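You operate a simulated robot arm through the tools that you are given. There is no shell and no other tool. Be economical: measure what you need, move in short steps, check, and stop when the job is done.

Carry out the task below with a simulated robot arm. There is one attempt and no reset: what you move stays moved.

TASK
Count the medium posts on the top of the island bench, then put as many of the short posts from the top of the island bench on the white large diffuser.

It is judged by the outcome, as a careful person would: the job done as asked, and still so three seconds after it is handed in. It fails if anything else is knocked over, pushed out of place, dropped, spilled or broken.

THE ROBOT
A 7-joint arm with a two-finger parallel gripper, fixed in place. Base frame: the origin is at the foot of the arm, x ahead of it, y to its left, z up; the work surface is at about z = 0. Lengths are in m, angles in degrees, forces in N, time in s.
With the tool pointing down near the work surface it reaches from about 0.22 to 0.58 m from the base axis. Its first joint turns from -66.0 to 66.0 degrees. Payload 2.5 kg.
Tool frame: the origin (TCP) lies between the finger pads and is the grasp point; the fingertips stand 0.023 m ahead of it; z points along the fingers, y is the line along which they close. The gripper opens to 0.094 m. The fingers are 0.038 m wide and 0.01 m thick; the gripper's body (0.054 by 0.096 m) begins 0.039 m behind the TCP.
Orientation is that of the tool frame in the base frame, as [roll, pitch, yaw] about the fixed x, y, z axes, in that order (R = Rz(yaw) Ry(pitch) Rx(roll)). With the fingers straight down and closing along the base's y, the tool's x points along the base's -x, its y along +y and its z along -z.

THE INTERFACE
- The arm moves only by the tool servo_tool. Its arguments are lists of equal length, an entry for each row: "rotation": the turn, a rotation vector about the tool's x, y, z in rad, a list of three; "delta_pos": the shift along the tool's x, y, z in m, a list of three; "fingers": the opening, from 0 (shut) to 1 (fully open). In form: {"rotation": [[rx, ry, rz], ...], "delta_pos": [[x, y, z], ...], "fingers": [fingers, ...]}. A call has 1 to 10 rows; each row shifts and turns the commanded pose from where the row before left it, along the tool's axes as they then stand. A row lasts 0.2 s, in which the tool goes at most 0.05 m and 8.6 degrees; a call with a longer step from one row to the next is refused whole, and so is a gripper value outside its range. A pose out of reach is approached as far as the arm can. The call stops where the force on the tool passes 40 N (or 10 N more than at its start, if that is more) or the arm is blocked; 0.2 s more then pass. The fingers move at their own pace (about 0.108 m/s each) and stop on an object; they squeeze with about 40 N. The grip force told is the motor's: it shows also when the fingers shut on nothing. Time passes only in rows, and 0.2 s behind the last, so rows that do not move let the fingers close. It gives the time, the measured TCP pose, the force on the tool (base axes), the opening and the grip force at its end, in the units of the frame above (readings bear some noise), and new pictures: "show" is both (left out), scene, wrist or none.
- Cameras (640 x 400 px; columns grow to the right, rows downward): "scene" is fixed at [0.1074, -0.3996, 0.5472]; the picture's right is [0.90, -0.44, 0.00], its down [-0.24, -0.49, -0.84] and it looks along [0.37, 0.76, -0.54] (base axes); focal length 360 px, centre (320, 200). "wrist" rides on the gripper at [-0.039, 0, -0.044] in the tool frame; the picture's right is [0.00, -1.00, 0.00], its down [0.97, 0.00, -0.24] and it looks along [0.24, 0.00, 0.97] (tool axes); focal length 218 px, centre (320, 200).
- point_at(camera, pixels): for up to 12 pixels [column, row] of the newest picture of that camera ("zoom" is the newest enlarged one), the place [x, y, z] in the base frame of the surface seen there, good to about 0.003 m. No time passes.
- zoom(camera, box): a new picture of the part [left, top, right, bottom] of that camera's present view, enlarged. No time passes.
- hand_in(): hands the job in; it is judged then, once.

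Work in short steps. Measure before you move; look again where a grasp or a placing could have gone wrong, and mend it. You have 60 turns and 120 pictures in all, the two below and enlarged ones among them. Open the gripper and draw the arm clear of the work before you hand the job in, unless the task says otherwise; then end with one line.

The tools are called after ">>>" as a command line: name --argument value ..., lists and objects as JSON in quotes. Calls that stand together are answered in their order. servo_tool: Moves the arm, as the interface text tells. Its arguments: {"type":"object","properties":{"rotation":{"type":"array"},"delta_pos":{"type":"array"},"fingers":{"type":"array"},"show":{"type":"string","enum":["both","scene","wrist","none"]}},"required":["rotation","delta_pos","fingers"]} The other tools are called the same way: point_at (camera, pixels) gives the place of the surface under pixels of a picture; zoom (camera, box) takes an enlarged picture of a part of a camera's view; hand_in () hands the job in.

At the start:

```text
time: 0.0
eef_pos: [0.3342, 0.2283, 0.2914]
tcp_rot: [-179.9, 0.0, 180.0]
force: [-0.5, 1.0, 0.4]
opening: 0.0941
grasp_force: 0.1
```

scene: 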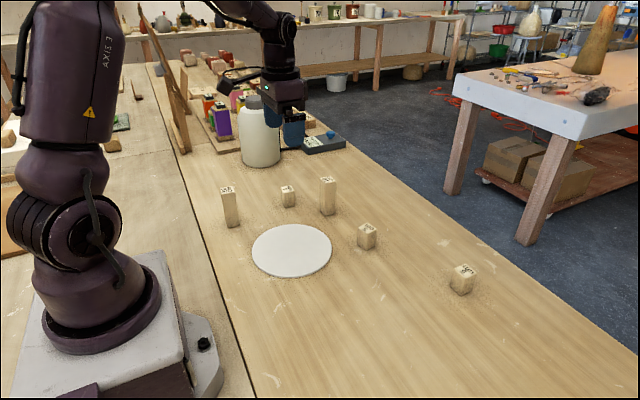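
wrist: 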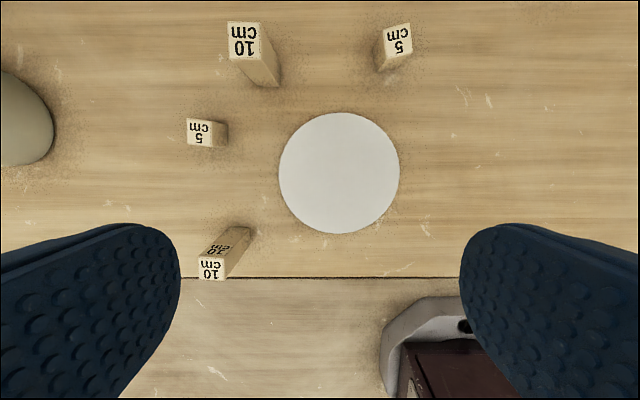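

The scene shows five posts, some labelled 10 cm and some 5 cm. I'll zoom in to read every label and measure them.

>>> zoom --camera "scene" --box '[200, 160, 360, 260]'

>>> zoom --camera "scene" --box '[340, 200, 500, 300]'

>>> zoom --camera "scene" --box '[120, 40, 360, 190]'

>>> point_at --camera "scene" --pixels '[[228, 190], [288, 189], [328, 181], [367, 229], [464, 270], [291, 250], [253, 250], [331, 250], [290, 227], [290, 277], [232, 226], [330, 213]]'

```text
4.00 times, centred on (280, 210) of scene
```

zoom: 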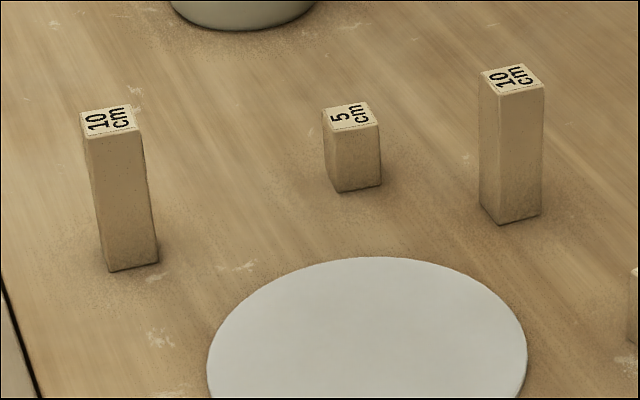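

```text
4.00 times, centred on (420, 250) of scene
```

zoom: 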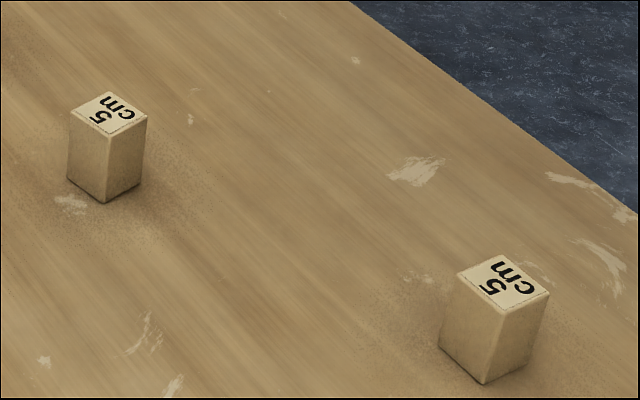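

```text
2.67 times, centred on (240, 115) of scene
```

zoom: 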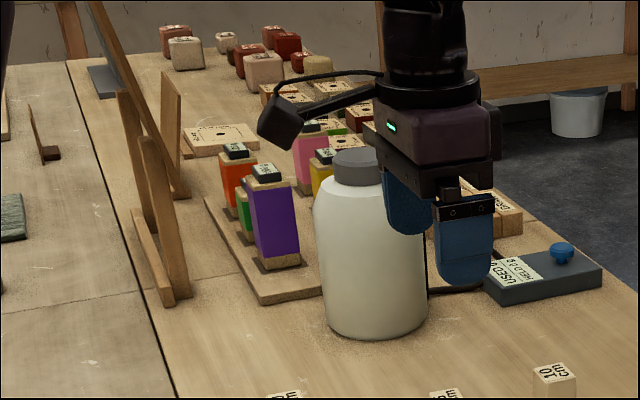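

```text
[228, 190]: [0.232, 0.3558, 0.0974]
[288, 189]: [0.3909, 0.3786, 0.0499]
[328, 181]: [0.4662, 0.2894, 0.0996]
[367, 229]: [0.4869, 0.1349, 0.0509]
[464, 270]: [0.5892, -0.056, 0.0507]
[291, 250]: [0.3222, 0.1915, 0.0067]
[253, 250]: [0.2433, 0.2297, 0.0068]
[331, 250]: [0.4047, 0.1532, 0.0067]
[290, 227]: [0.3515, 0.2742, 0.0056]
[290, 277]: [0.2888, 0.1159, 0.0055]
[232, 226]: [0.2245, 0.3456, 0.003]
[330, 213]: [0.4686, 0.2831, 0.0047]
```

Candidates so far are two 10 cm posts and three 5 cm posts. I'll check the rest of the bench for more posts or a size legend.

>>> zoom --camera "scene" --box '[140, 60, 260, 135]'

>>> zoom --camera "scene" --box '[240, 80, 360, 155]'

>>> zoom --camera "scene" --box '[0, 0, 240, 150]'

>>> zoom --camera "scene" --box '[440, 30, 640, 155]'

>>> zoom --camera "wrist" --box '[160, 0, 440, 290]'

```text
5.33 times, centred on (200, 98) of scene
```

zoom: 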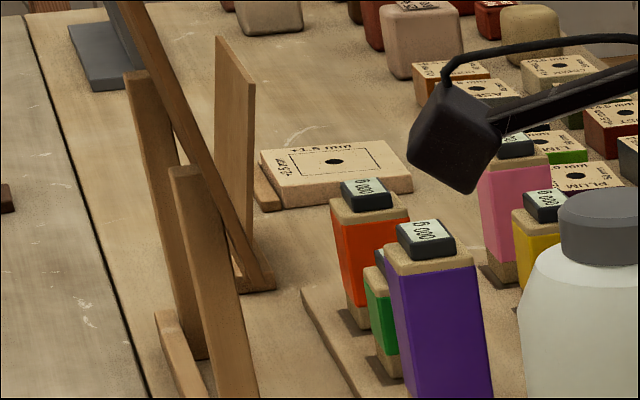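

```text
5.33 times, centred on (300, 118) of scene
```

zoom: 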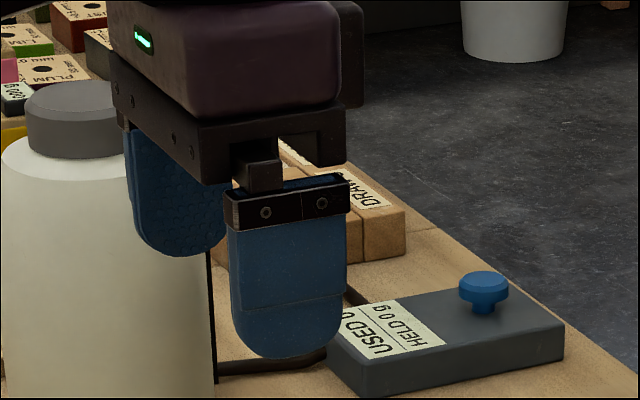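

```text
2.67 times, centred on (120, 75) of scene
```

zoom: 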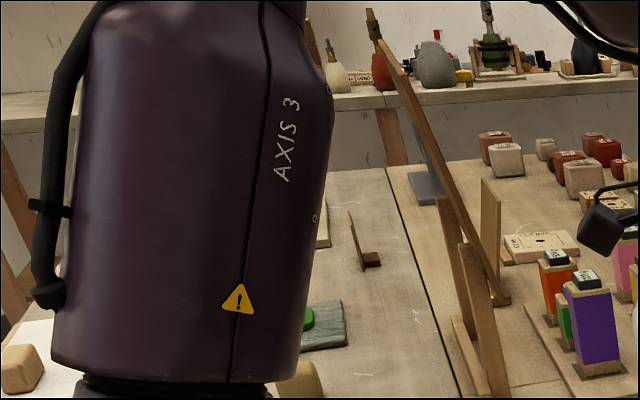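

```text
3.20 times, centred on (540, 92) of scene
```

zoom: 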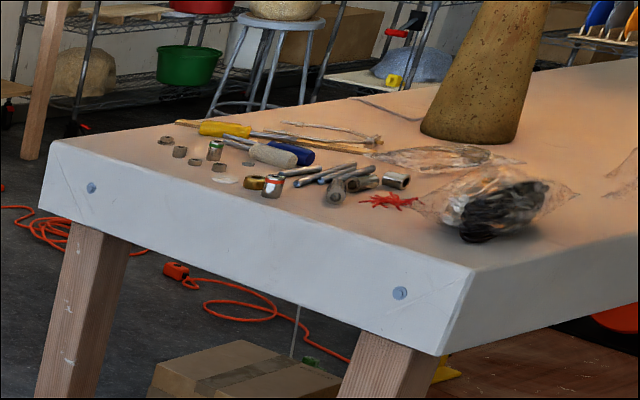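

```text
1.38 times, centred on (300, 145) of wrist
```

zoom: 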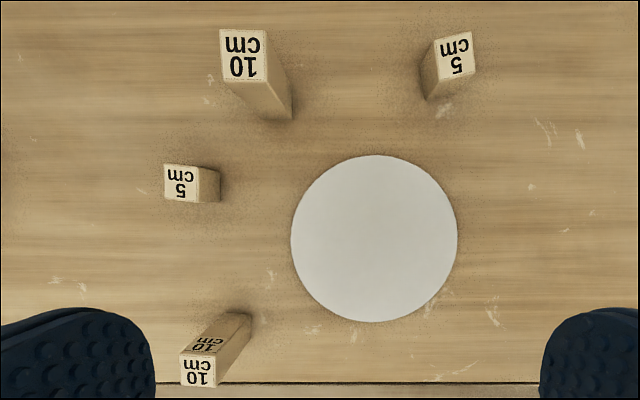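

The posts are two medium (10 cm) and three short (5 cm). I'll measure the tops of the two reachable short posts for yaw, and look over the right part of the bench for unseen posts.

>>> point_at --camera "scene" --pixels '[[358.2, 229.2], [367.3, 224.3], [375.8, 229.2], [366.3, 234], [282, 188.3], [291, 186.3], [294, 190.3], [284.8, 192.3], [260, 90], [260, 164], [242, 150], [279, 150]]'

>>> servo_tool --rotation '[[0, 0, 0], [0, 0, 0], [0, 0, 0], [0, 0, 0], [0, 0, 0], [0, 0, 0], [0, 0, 0], [0, 0, 0]]' --delta_pos '[[0, -0.04, -0.01], [0, -0.04, -0.01], [0, -0.04, -0.01], [0, -0.04, -0.01], [0, -0.04, -0.01], [0, -0.04, 0], [0, -0.04, 0], [0, 0, 0]]' --fingers '[1, 1, 1, 1, 1, 1, 1, 1]'

```text
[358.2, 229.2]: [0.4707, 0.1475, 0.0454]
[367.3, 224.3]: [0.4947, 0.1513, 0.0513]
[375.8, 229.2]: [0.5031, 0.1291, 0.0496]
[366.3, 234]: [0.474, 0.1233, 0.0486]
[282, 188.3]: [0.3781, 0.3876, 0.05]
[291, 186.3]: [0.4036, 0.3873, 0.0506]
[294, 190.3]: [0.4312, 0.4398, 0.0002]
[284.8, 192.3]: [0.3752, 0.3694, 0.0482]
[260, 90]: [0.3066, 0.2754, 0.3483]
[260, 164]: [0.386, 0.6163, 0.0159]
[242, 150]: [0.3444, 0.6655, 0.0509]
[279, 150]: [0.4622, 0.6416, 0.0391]
```

```text
time: 1.8
eef_pos: [0.3365, -0.0513, 0.3437]
tcp_rot: [-180.0, 0.1, -179.9]
force: [0.2, 0.1, 0.8]
opening: 0.0939
grasp_force: 0.0
```

scene: 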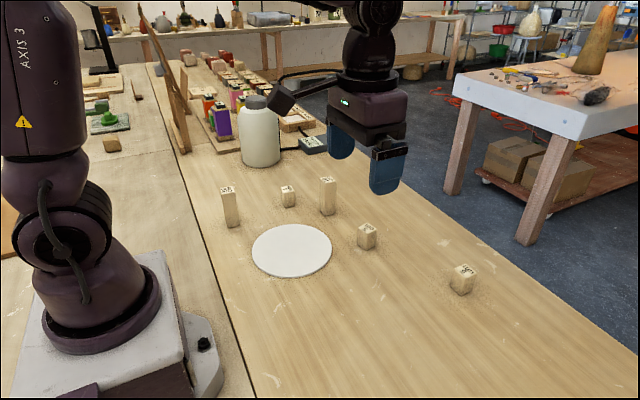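
wrist: 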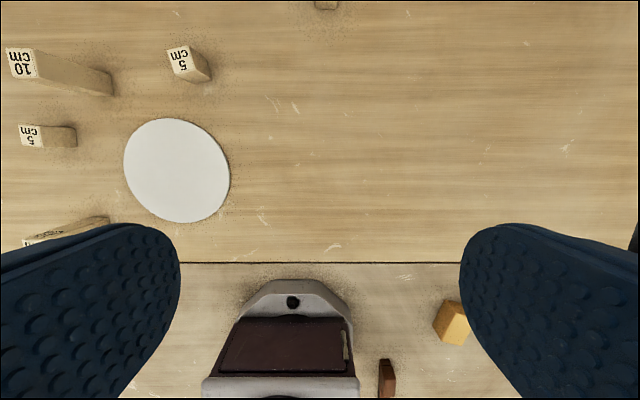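

No post so far on the right; something dark is at the edge (635,230) and a wood block at (452,322). I'll zoom in on both.

>>> zoom --camera "wrist" --box '[360, 250, 520, 400]'

>>> servo_tool --rotation '[[0, 0, 0], [0, 0, 0], [0, 0, 0], [0, 0, 0], [0, 0, 0], [0, 0, 0]]' --delta_pos '[[0, -0.04, 0], [0, -0.04, 0], [0, -0.04, 0], [0, -0.04, 0], [0, -0.04, 0], [0, 0, 0]]' --fingers '[1, 1, 1, 1, 1, 1]' --show "wrist"

```text
2.67 times, centred on (440, 325) of wrist
```

zoom: 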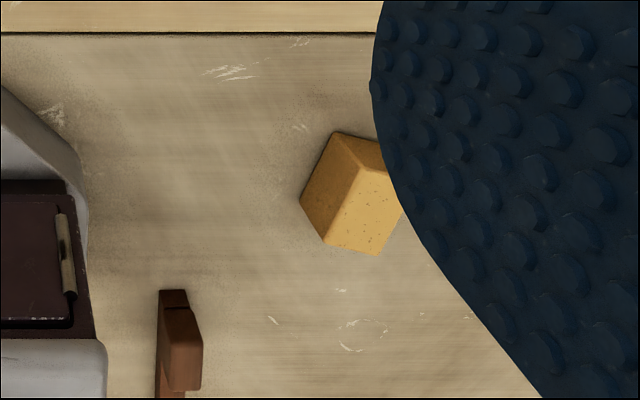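

```text
time: 3.2
eef_pos: [0.3341, -0.252, 0.3405]
tcp_rot: [179.9, -0.1, -180.0]
force: [-0.6, 0.7, 1.1]
opening: 0.094
grasp_force: 0.1
```

wrist: 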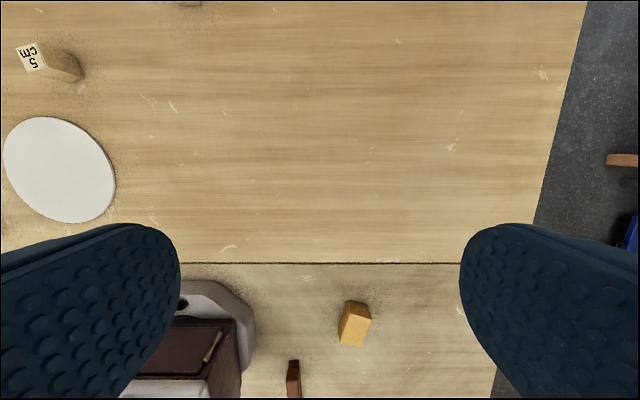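

The right end holds no posts (the block is a sponge). Next I go above the nearer short post, A, at about (0.487, 0.137), to look closely.

>>> servo_tool --rotation '[[0, 0, 0], [0, 0, 0], [0, 0, 0], [0, 0, 0], [0, 0, 0], [0, 0, 0], [0, 0, 0], [0, 0, 0], [0, 0, 0], [0, 0, 0]]' --delta_pos '[[-0.0153, 0.0389, 0.014], [-0.0153, 0.0389, 0.014], [-0.0153, 0.0389, 0.014], [-0.0153, 0.0389, 0.014], [-0.0153, 0.0389, 0.014], [-0.0153, 0.0389, 0.014], [-0.0153, 0.0389, 0.014], [-0.0153, 0.0389, 0.014], [-0.0153, 0.0389, 0.014], [-0.0153, 0.0389, 0.014]]' --fingers '[1, 1, 1, 1, 1, 1, 1, 1, 1, 1]' --show "wrist"

```text
time: 5.4
eef_pos: [0.4867, 0.137, 0.2013]
tcp_rot: [179.9, 0.0, 180.0]
force: [0.0, -0.4, -0.2]
opening: 0.0941
grasp_force: 0.0
```

wrist: 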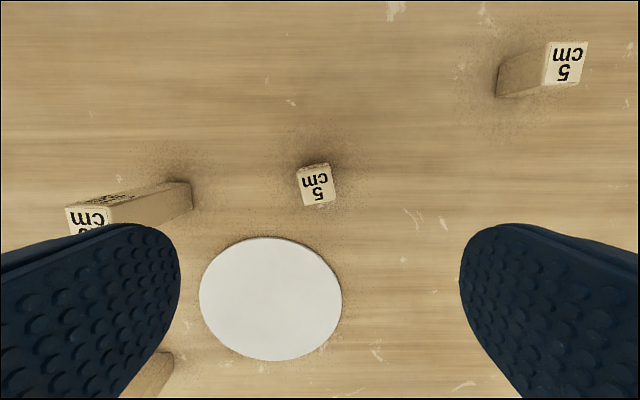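

>>> zoom --camera "wrist" --box '[276, 155, 356, 205]'

>>> point_at --camera "wrist" --pixels '[[299, 174], [329, 168], [334, 199], [305, 205], [316, 187], [270, 300], [200, 298], [341, 298], [270, 239], [270, 360]]'

```text
8.00 times, centred on (316, 180) of wrist
```

zoom: 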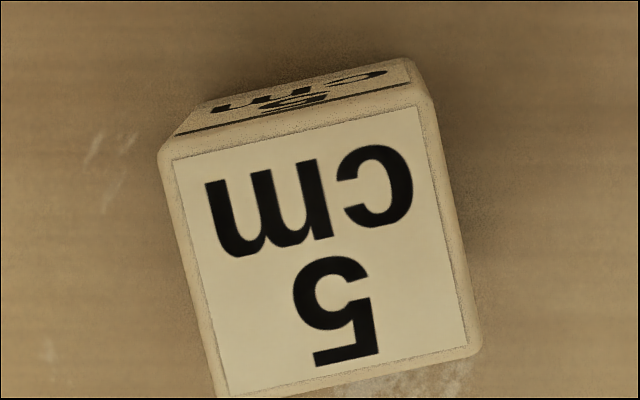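

```text
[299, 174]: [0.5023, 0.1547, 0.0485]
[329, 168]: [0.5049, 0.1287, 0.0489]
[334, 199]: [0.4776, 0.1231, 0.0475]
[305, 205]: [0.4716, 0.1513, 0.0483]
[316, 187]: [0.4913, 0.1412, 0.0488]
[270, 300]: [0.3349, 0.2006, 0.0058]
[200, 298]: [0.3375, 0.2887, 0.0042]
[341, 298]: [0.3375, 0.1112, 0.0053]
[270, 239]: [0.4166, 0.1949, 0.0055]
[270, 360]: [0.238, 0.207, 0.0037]
```

Post A is centred at (0.489, 0.1395), turned by about 12.5°, and the disc centre is about (0.325, 0.198) with radius 0.089. I turn, go down and grip.

>>> servo_tool --rotation '[[0, 0, 0], [0, 0, -0.11], [0, 0, -0.11], [0, 0, 0], [0, 0, 0], [0, 0, 0], [0, 0, 0], [0, 0, 0], [0, 0, 0], [0, 0, 0]]' --delta_pos '[[-0.0023, 0.0025, 0], [0, 0, 0.02], [0, 0, 0.03], [0, 0, 0.04], [0, 0, 0.04], [0, 0, 0.025], [0, 0, 0.014], [0, 0, 0], [0, 0, 0], [0, 0, 0]]' --fingers '[1, 1, 1, 1, 1, 1, 1, 0.0, 0.0, 0.0]'

```text
time: 7.6
eef_pos: [0.4898, 0.1408, 0.0328]
tcp_rot: [-179.9, 0.1, -167.4]
force: [-0.1, 1.1, -0.2]
opening: 0.0313
grasp_force: 40.1
```

scene: 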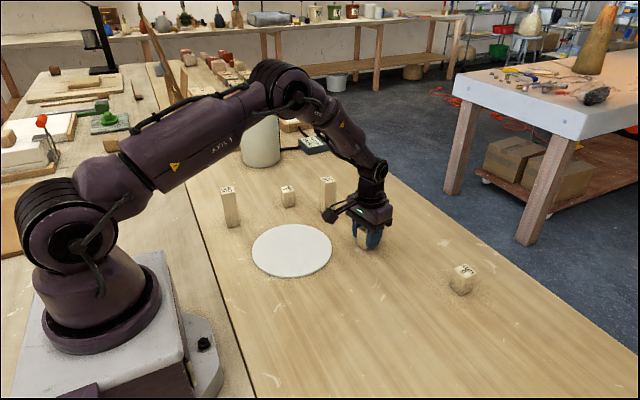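
wrist: 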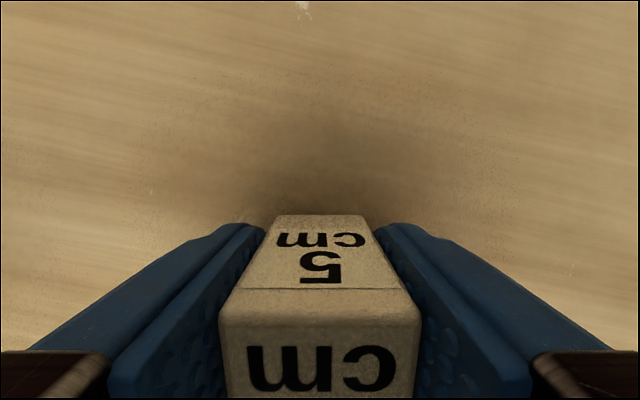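

Gripped firmly (opening 0.031). I lift it, square the tool up and carry it over the disc to (0.362, 0.185).

>>> servo_tool --rotation '[[0, 0, 0], [0, 0, 0], [0, 0, 0.11], [0, 0, 0.11], [0, 0, 0], [0, 0, 0], [0, 0, 0], [0, 0, 0], [0, 0, 0], [0, 0, 0]]' --delta_pos '[[0, 0, -0.02], [0, 0, -0.03], [0, 0, -0.02], [0, 0, 0], [0.032, 0.011, 0], [0.032, 0.011, 0], [0.032, 0.011, 0], [0.032, 0.011, 0], [0, 0, 0.025], [0, 0, 0.025]]' --fingers '[0, 0, 0, 0, 0, 0, 0, 0, 0, 0]'

```text
time: 9.8
eef_pos: [0.3622, 0.1829, 0.05]
tcp_rot: [179.9, 0.1, 180.0]
force: [0.0, 0.1, -0.1]
opening: 0.0314
grasp_force: 39.3
```

scene: 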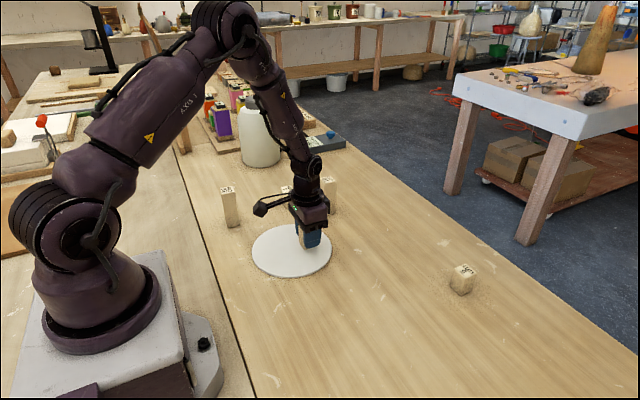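
wrist: 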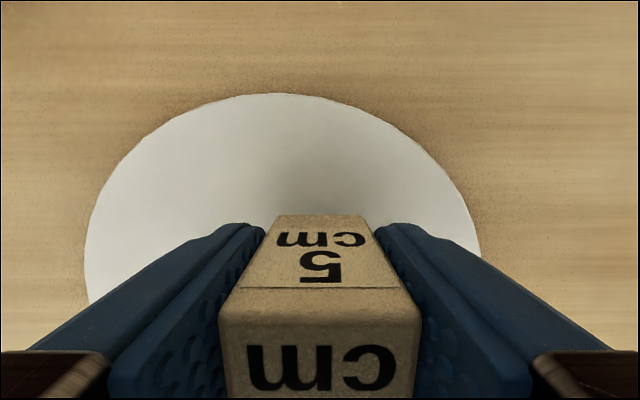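

Within the disc, about 11 mm above it. I lower it gently.

>>> servo_tool --rotation '[[0, 0, 0], [0, 0, 0], [0, 0, 0]]' --delta_pos '[[0, 0, 0.006], [0, 0, 0.004], [0, 0, 0]]' --fingers '[0, 0, 0]' --show "none"

```text
time: 10.6
eef_pos: [0.3616, 0.1841, 0.0405]
tcp_rot: [-179.9, 0.1, 180.0]
force: [0.4, 0.0, -0.1]
opening: 0.0315
grasp_force: 40.4
```

>>> servo_tool --rotation '[[0, 0, 0], [0, 0, 0]]' --delta_pos '[[0, 0, 0.0015], [0, 0, 0]]' --fingers '[0, 0]' --show "none"

```text
time: 11.2
eef_pos: [0.3635, 0.1842, 0.0388]
tcp_rot: [-180.0, 0.1, -179.9]
force: [-1.4, -1.0, 2.1]
opening: 0.0317
grasp_force: 39.6
```

Light contact (about 2 N at z 0.0388). I release and rise.

>>> servo_tool --rotation '[[0, 0, 0], [0, 0, 0], [0, 0, 0], [0, 0, 0], [0, 0, 0], [0, 0, 0], [0, 0, 0], [0, 0, 0]]' --delta_pos '[[0, 0, 0], [0, 0, 0], [0, 0, -0.02], [0, 0, -0.03], [0, 0, -0.04], [0, 0, -0.04], [0, 0, -0.04], [0, 0, 0]]' --fingers '[0.7, 0.7, 0.7, 0.7, 1, 1, 1, 1]'

```text
time: 13.0
eef_pos: [0.3642, 0.1882, 0.2117]
tcp_rot: [-180.0, 0.0, 180.0]
force: [-0.2, 0.1, -0.7]
opening: 0.094
grasp_force: 0.0
```

scene: 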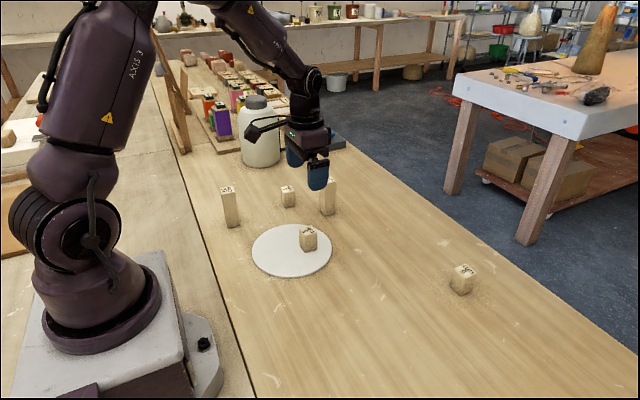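
wrist: 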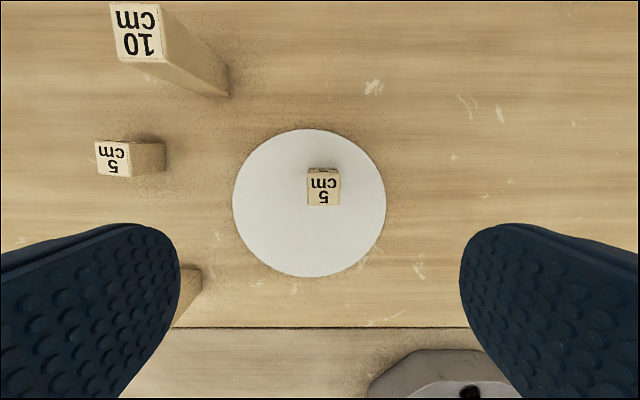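

Post A stands on the disc. I move above post B at about (0.391, 0.379).

>>> servo_tool --rotation '[[0, 0, 0], [0, 0, 0], [0, 0, 0], [0, 0, 0], [0, 0, 0], [0, 0, 0]]' --delta_pos '[[-0.0054, 0.038, 0], [-0.0054, 0.038, 0], [-0.0054, 0.038, 0], [-0.0054, 0.038, 0], [-0.0054, 0.038, 0], [0, 0, 0]]' --fingers '[1, 1, 1, 1, 1, 1]'

```text
time: 14.4
eef_pos: [0.3901, 0.3748, 0.2117]
tcp_rot: [180.0, 0.0, 180.0]
force: [-0.6, 0.9, -0.3]
opening: 0.094
grasp_force: 0.1
```

scene: 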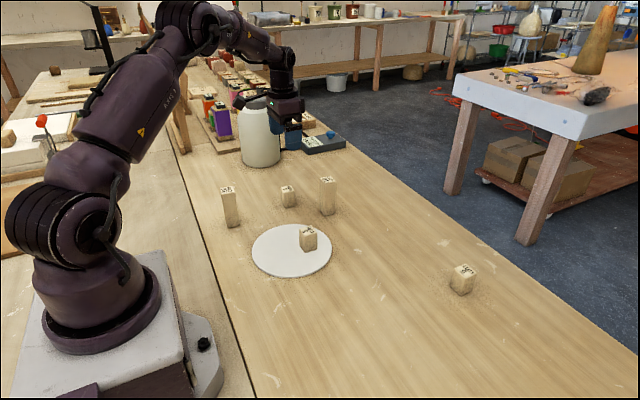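
wrist: 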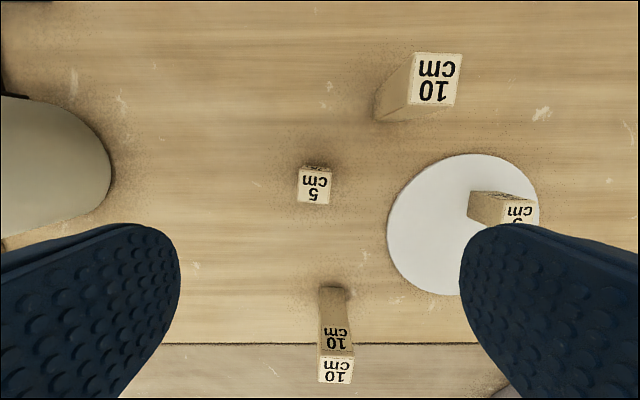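

>>> zoom --camera "wrist" --box '[274, 155, 354, 205]'

>>> point_at --camera "wrist" --pixels '[[300, 171], [329, 173], [328, 202], [299, 201], [437, 80], [110, 170]]'

```text
8.00 times, centred on (314, 180) of wrist
```

zoom: 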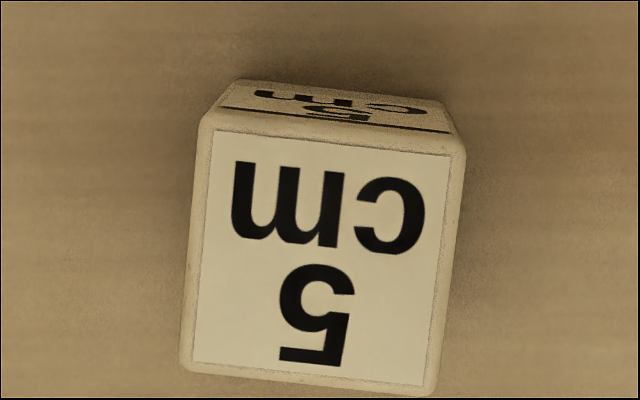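

```text
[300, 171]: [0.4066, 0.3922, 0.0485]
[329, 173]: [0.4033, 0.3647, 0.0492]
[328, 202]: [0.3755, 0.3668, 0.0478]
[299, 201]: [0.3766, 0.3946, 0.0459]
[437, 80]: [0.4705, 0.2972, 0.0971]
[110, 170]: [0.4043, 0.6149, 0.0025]
```

Post B is centred at (0.3905, 0.3796), turned by about -6°. A dark appendage juts from the gripper's left side in the scene view, so I check its height against the 10 cm posts before going down.

>>> zoom --camera "scene" --box '[210, 60, 330, 160]'

>>> point_at --camera "scene" --pixels '[[240, 94], [244, 100], [248, 94], [238, 102], [258, 92], [232, 98], [222, 226], [236, 190]]'

```text
4.00 times, centred on (270, 110) of scene
```

zoom: 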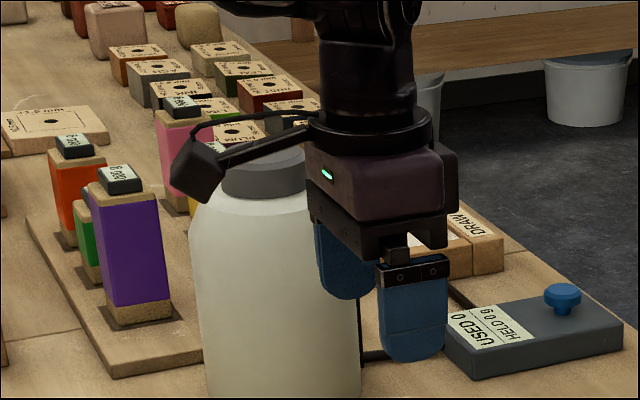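

```text
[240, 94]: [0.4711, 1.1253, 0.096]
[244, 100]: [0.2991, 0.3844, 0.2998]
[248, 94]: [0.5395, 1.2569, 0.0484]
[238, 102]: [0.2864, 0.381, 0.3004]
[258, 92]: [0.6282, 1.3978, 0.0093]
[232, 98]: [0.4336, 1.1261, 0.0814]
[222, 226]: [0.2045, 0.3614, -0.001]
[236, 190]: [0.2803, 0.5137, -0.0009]
```

The appendage stays about 0.08 m above the TCP and at x ≥ 0.275, clear of the tall post at (0.23, 0.35). I turn, descend and grip.

>>> servo_tool --rotation '[[0, 0, 0], [0, 0, 0.105], [0, 0, 0], [0, 0, 0], [0, 0, 0], [0, 0, 0], [0, 0, 0], [0, 0, 0], [0, 0, 0], [0, 0, 0]]' --delta_pos '[[-0.0004, 0.0045, 0], [0, 0, 0.03], [0, 0, 0.04], [0, 0, 0.04], [0, 0, 0.03], [0, 0, 0.022], [0, 0, 0.0135], [0, 0, 0], [0, 0, 0], [0, 0, 0]]' --fingers '[1, 1, 1, 1, 1, 1, 1, 0.0, 0.0, 0.0]'

```text
time: 16.6
eef_pos: [0.3897, 0.3798, 0.036]
tcp_rot: [-179.9, 0.0, 174.1]
force: [0.4, 0.2, -0.2]
opening: 0.0315
grasp_force: 40.2
```

scene: 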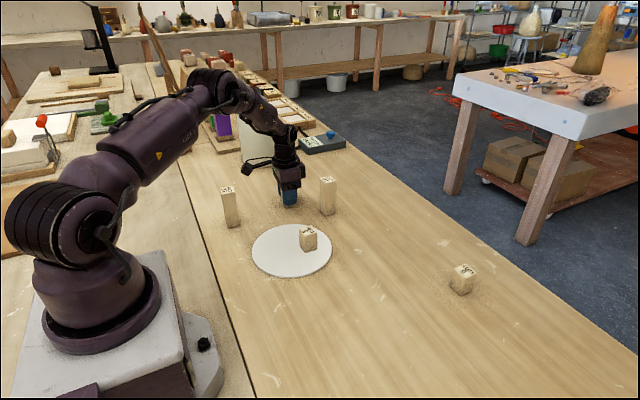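
wrist: 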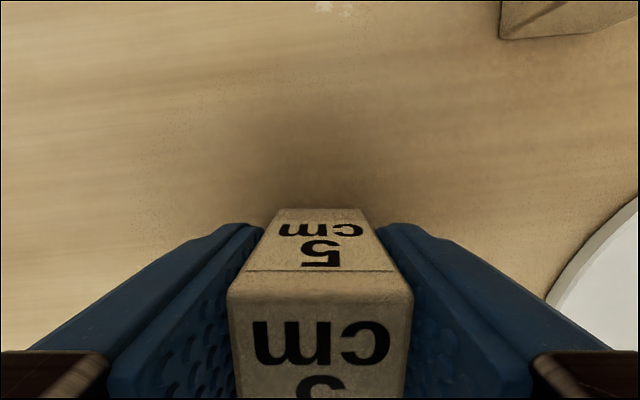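

Gripped. I lift 0.12 m, clear of the tall posts, and carry it above (0.290, 0.205) on the disc.

>>> servo_tool --rotation '[[0, 0, 0], [0, 0, 0], [0, 0, 0], [0, 0, -0.105], [0, 0, 0], [0, 0, 0], [0, 0, 0], [0, 0, 0], [0, 0, 0], [0, 0, 0]]' --delta_pos '[[0, 0, -0.03], [0, 0, -0.045], [0, 0, -0.045], [0, 0, 0], [0.01994, -0.03496, 0], [0.01994, -0.03496, 0], [0.01994, -0.03496, 0], [0.01994, -0.03496, 0], [0.01994, -0.03496, 0], [0, 0, 0]]' --fingers '[0, 0, 0, 0, 0, 0, 0, 0, 0, 0]'

```text
time: 18.8
eef_pos: [0.2908, 0.2032, 0.1574]
tcp_rot: [-179.9, -0.1, 180.0]
force: [0.5, -0.4, -0.9]
opening: 0.0315
grasp_force: 39.9
```

scene: 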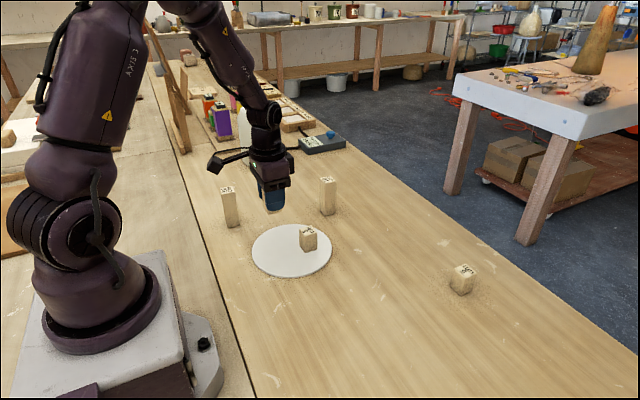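
wrist: 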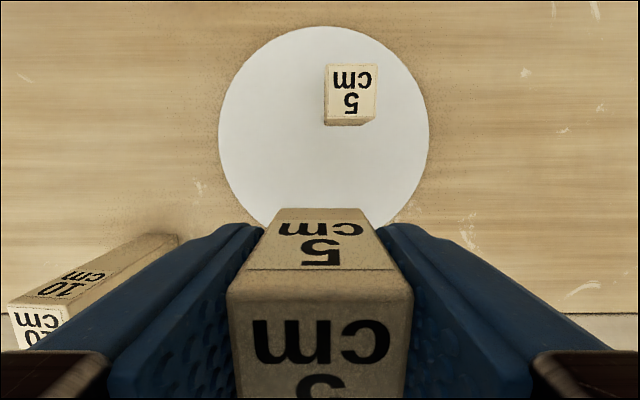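

The post is above the disc, clear of A. I lower to just above contact.

>>> servo_tool --rotation '[[0, 0, 0], [0, 0, 0], [0, 0, 0], [0, 0, 0], [0, 0, 0], [0, 0, 0]]' --delta_pos '[[0, 0, 0.035], [0, 0, 0.035], [0, 0, 0.025], [0, 0, 0.013], [0, 0, 0.006], [0, 0, 0]]' --fingers '[0, 0, 0, 0, 0, 0]'

>>> servo_tool --rotation '[[0, 0, 0], [0, 0, 0]]' --delta_pos '[[0, 0, 0.001], [0, 0, 0]]' --fingers '[0, 0]' --show "none"

```text
time: 20.2
eef_pos: [0.2896, 0.2073, 0.0417]
tcp_rot: [180.0, 0.1, 179.9]
force: [-6.1, -3.4, 27.6]
opening: 0.0317
grasp_force: 39.9
```

scene: 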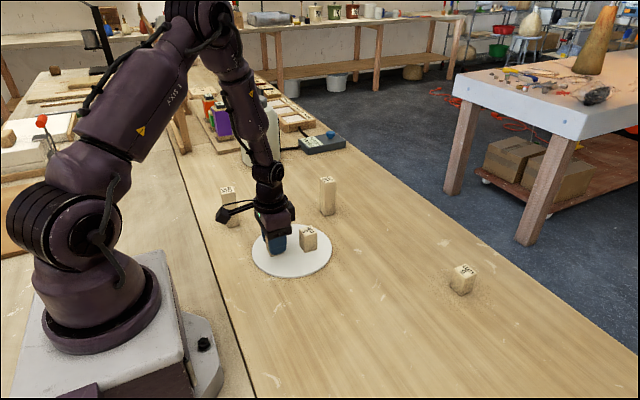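
wrist: 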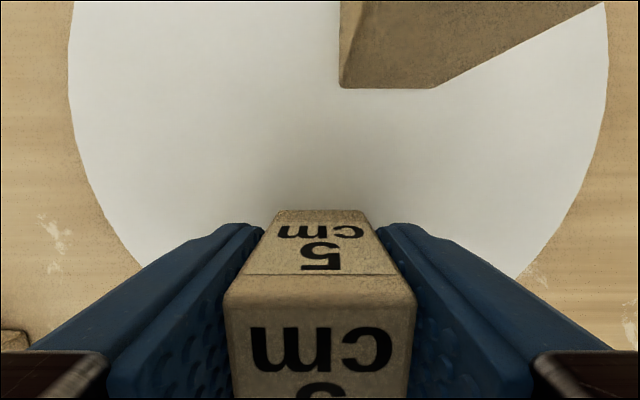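

```text
time: 20.8
eef_pos: [0.2907, 0.2058, 0.0399]
tcp_rot: [180.0, 0.1, 180.0]
force: [-6.2, -1.7, 26.3]
opening: 0.0315
grasp_force: 40.3
```

It is touching with about 26 N. I ease up 2 mm, then release and rise.

>>> servo_tool --rotation '[[0, 0, 0], [0, 0, 0]]' --delta_pos '[[0, 0, -0.0017], [0, 0, 0]]' --fingers '[0, 0]' --show "none"

```text
time: 21.4
eef_pos: [0.2906, 0.2043, 0.0401]
tcp_rot: [-179.9, 0.0, 179.9]
force: [0.6, 0.7, 0.5]
opening: 0.0314
grasp_force: 40.0
```

>>> servo_tool --rotation '[[0, 0, 0], [0, 0, 0], [0, 0, 0], [0, 0, 0], [0, 0, 0], [0, 0, 0], [0, 0, 0], [0, 0, 0], [0, 0, 0]]' --delta_pos '[[0, 0, 0], [0, 0, 0], [0, 0, -0.02], [0, 0, -0.03], [0, 0, -0.04], [0, 0, -0.04], [0, 0, -0.04], [0, 0, -0.04], [0, 0, 0]]' --fingers '[0.7, 0.7, 0.7, 0.7, 1, 1, 1, 1, 1]'

```text
time: 23.4
eef_pos: [0.2904, 0.2041, 0.2474]
tcp_rot: [180.0, 0.1, 180.0]
force: [0.6, -0.4, 0.5]
opening: 0.094
grasp_force: 0.0
```

scene: 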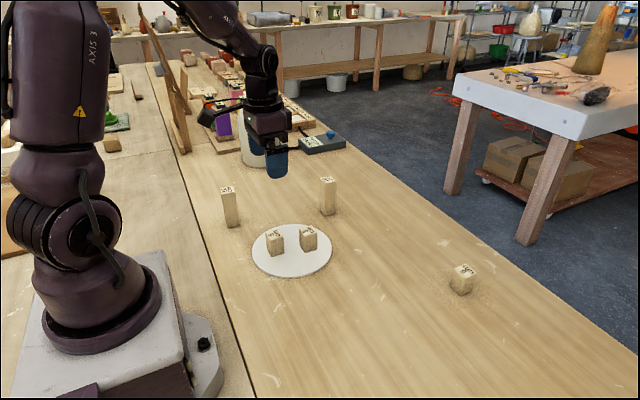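
wrist: 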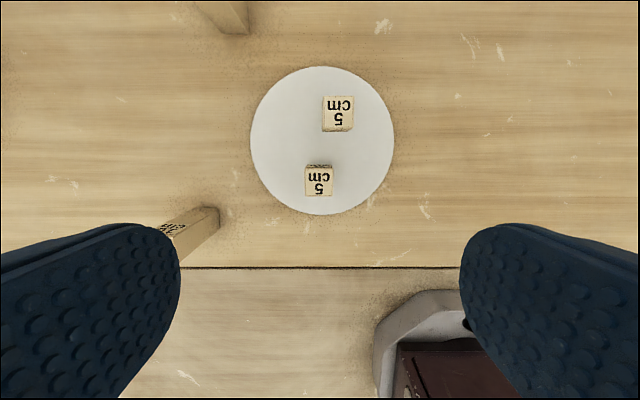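

Both short posts stand upright on the disc, matching the two medium posts. The third short post is untouched, and the arm is clear with the gripper open.

>>> hand_in

```text
The job is handed in.
```

I counted two medium (10 cm) posts on the bench and put two short (5 cm) posts on the white diffuser. Both were standing upright when I handed the job in.
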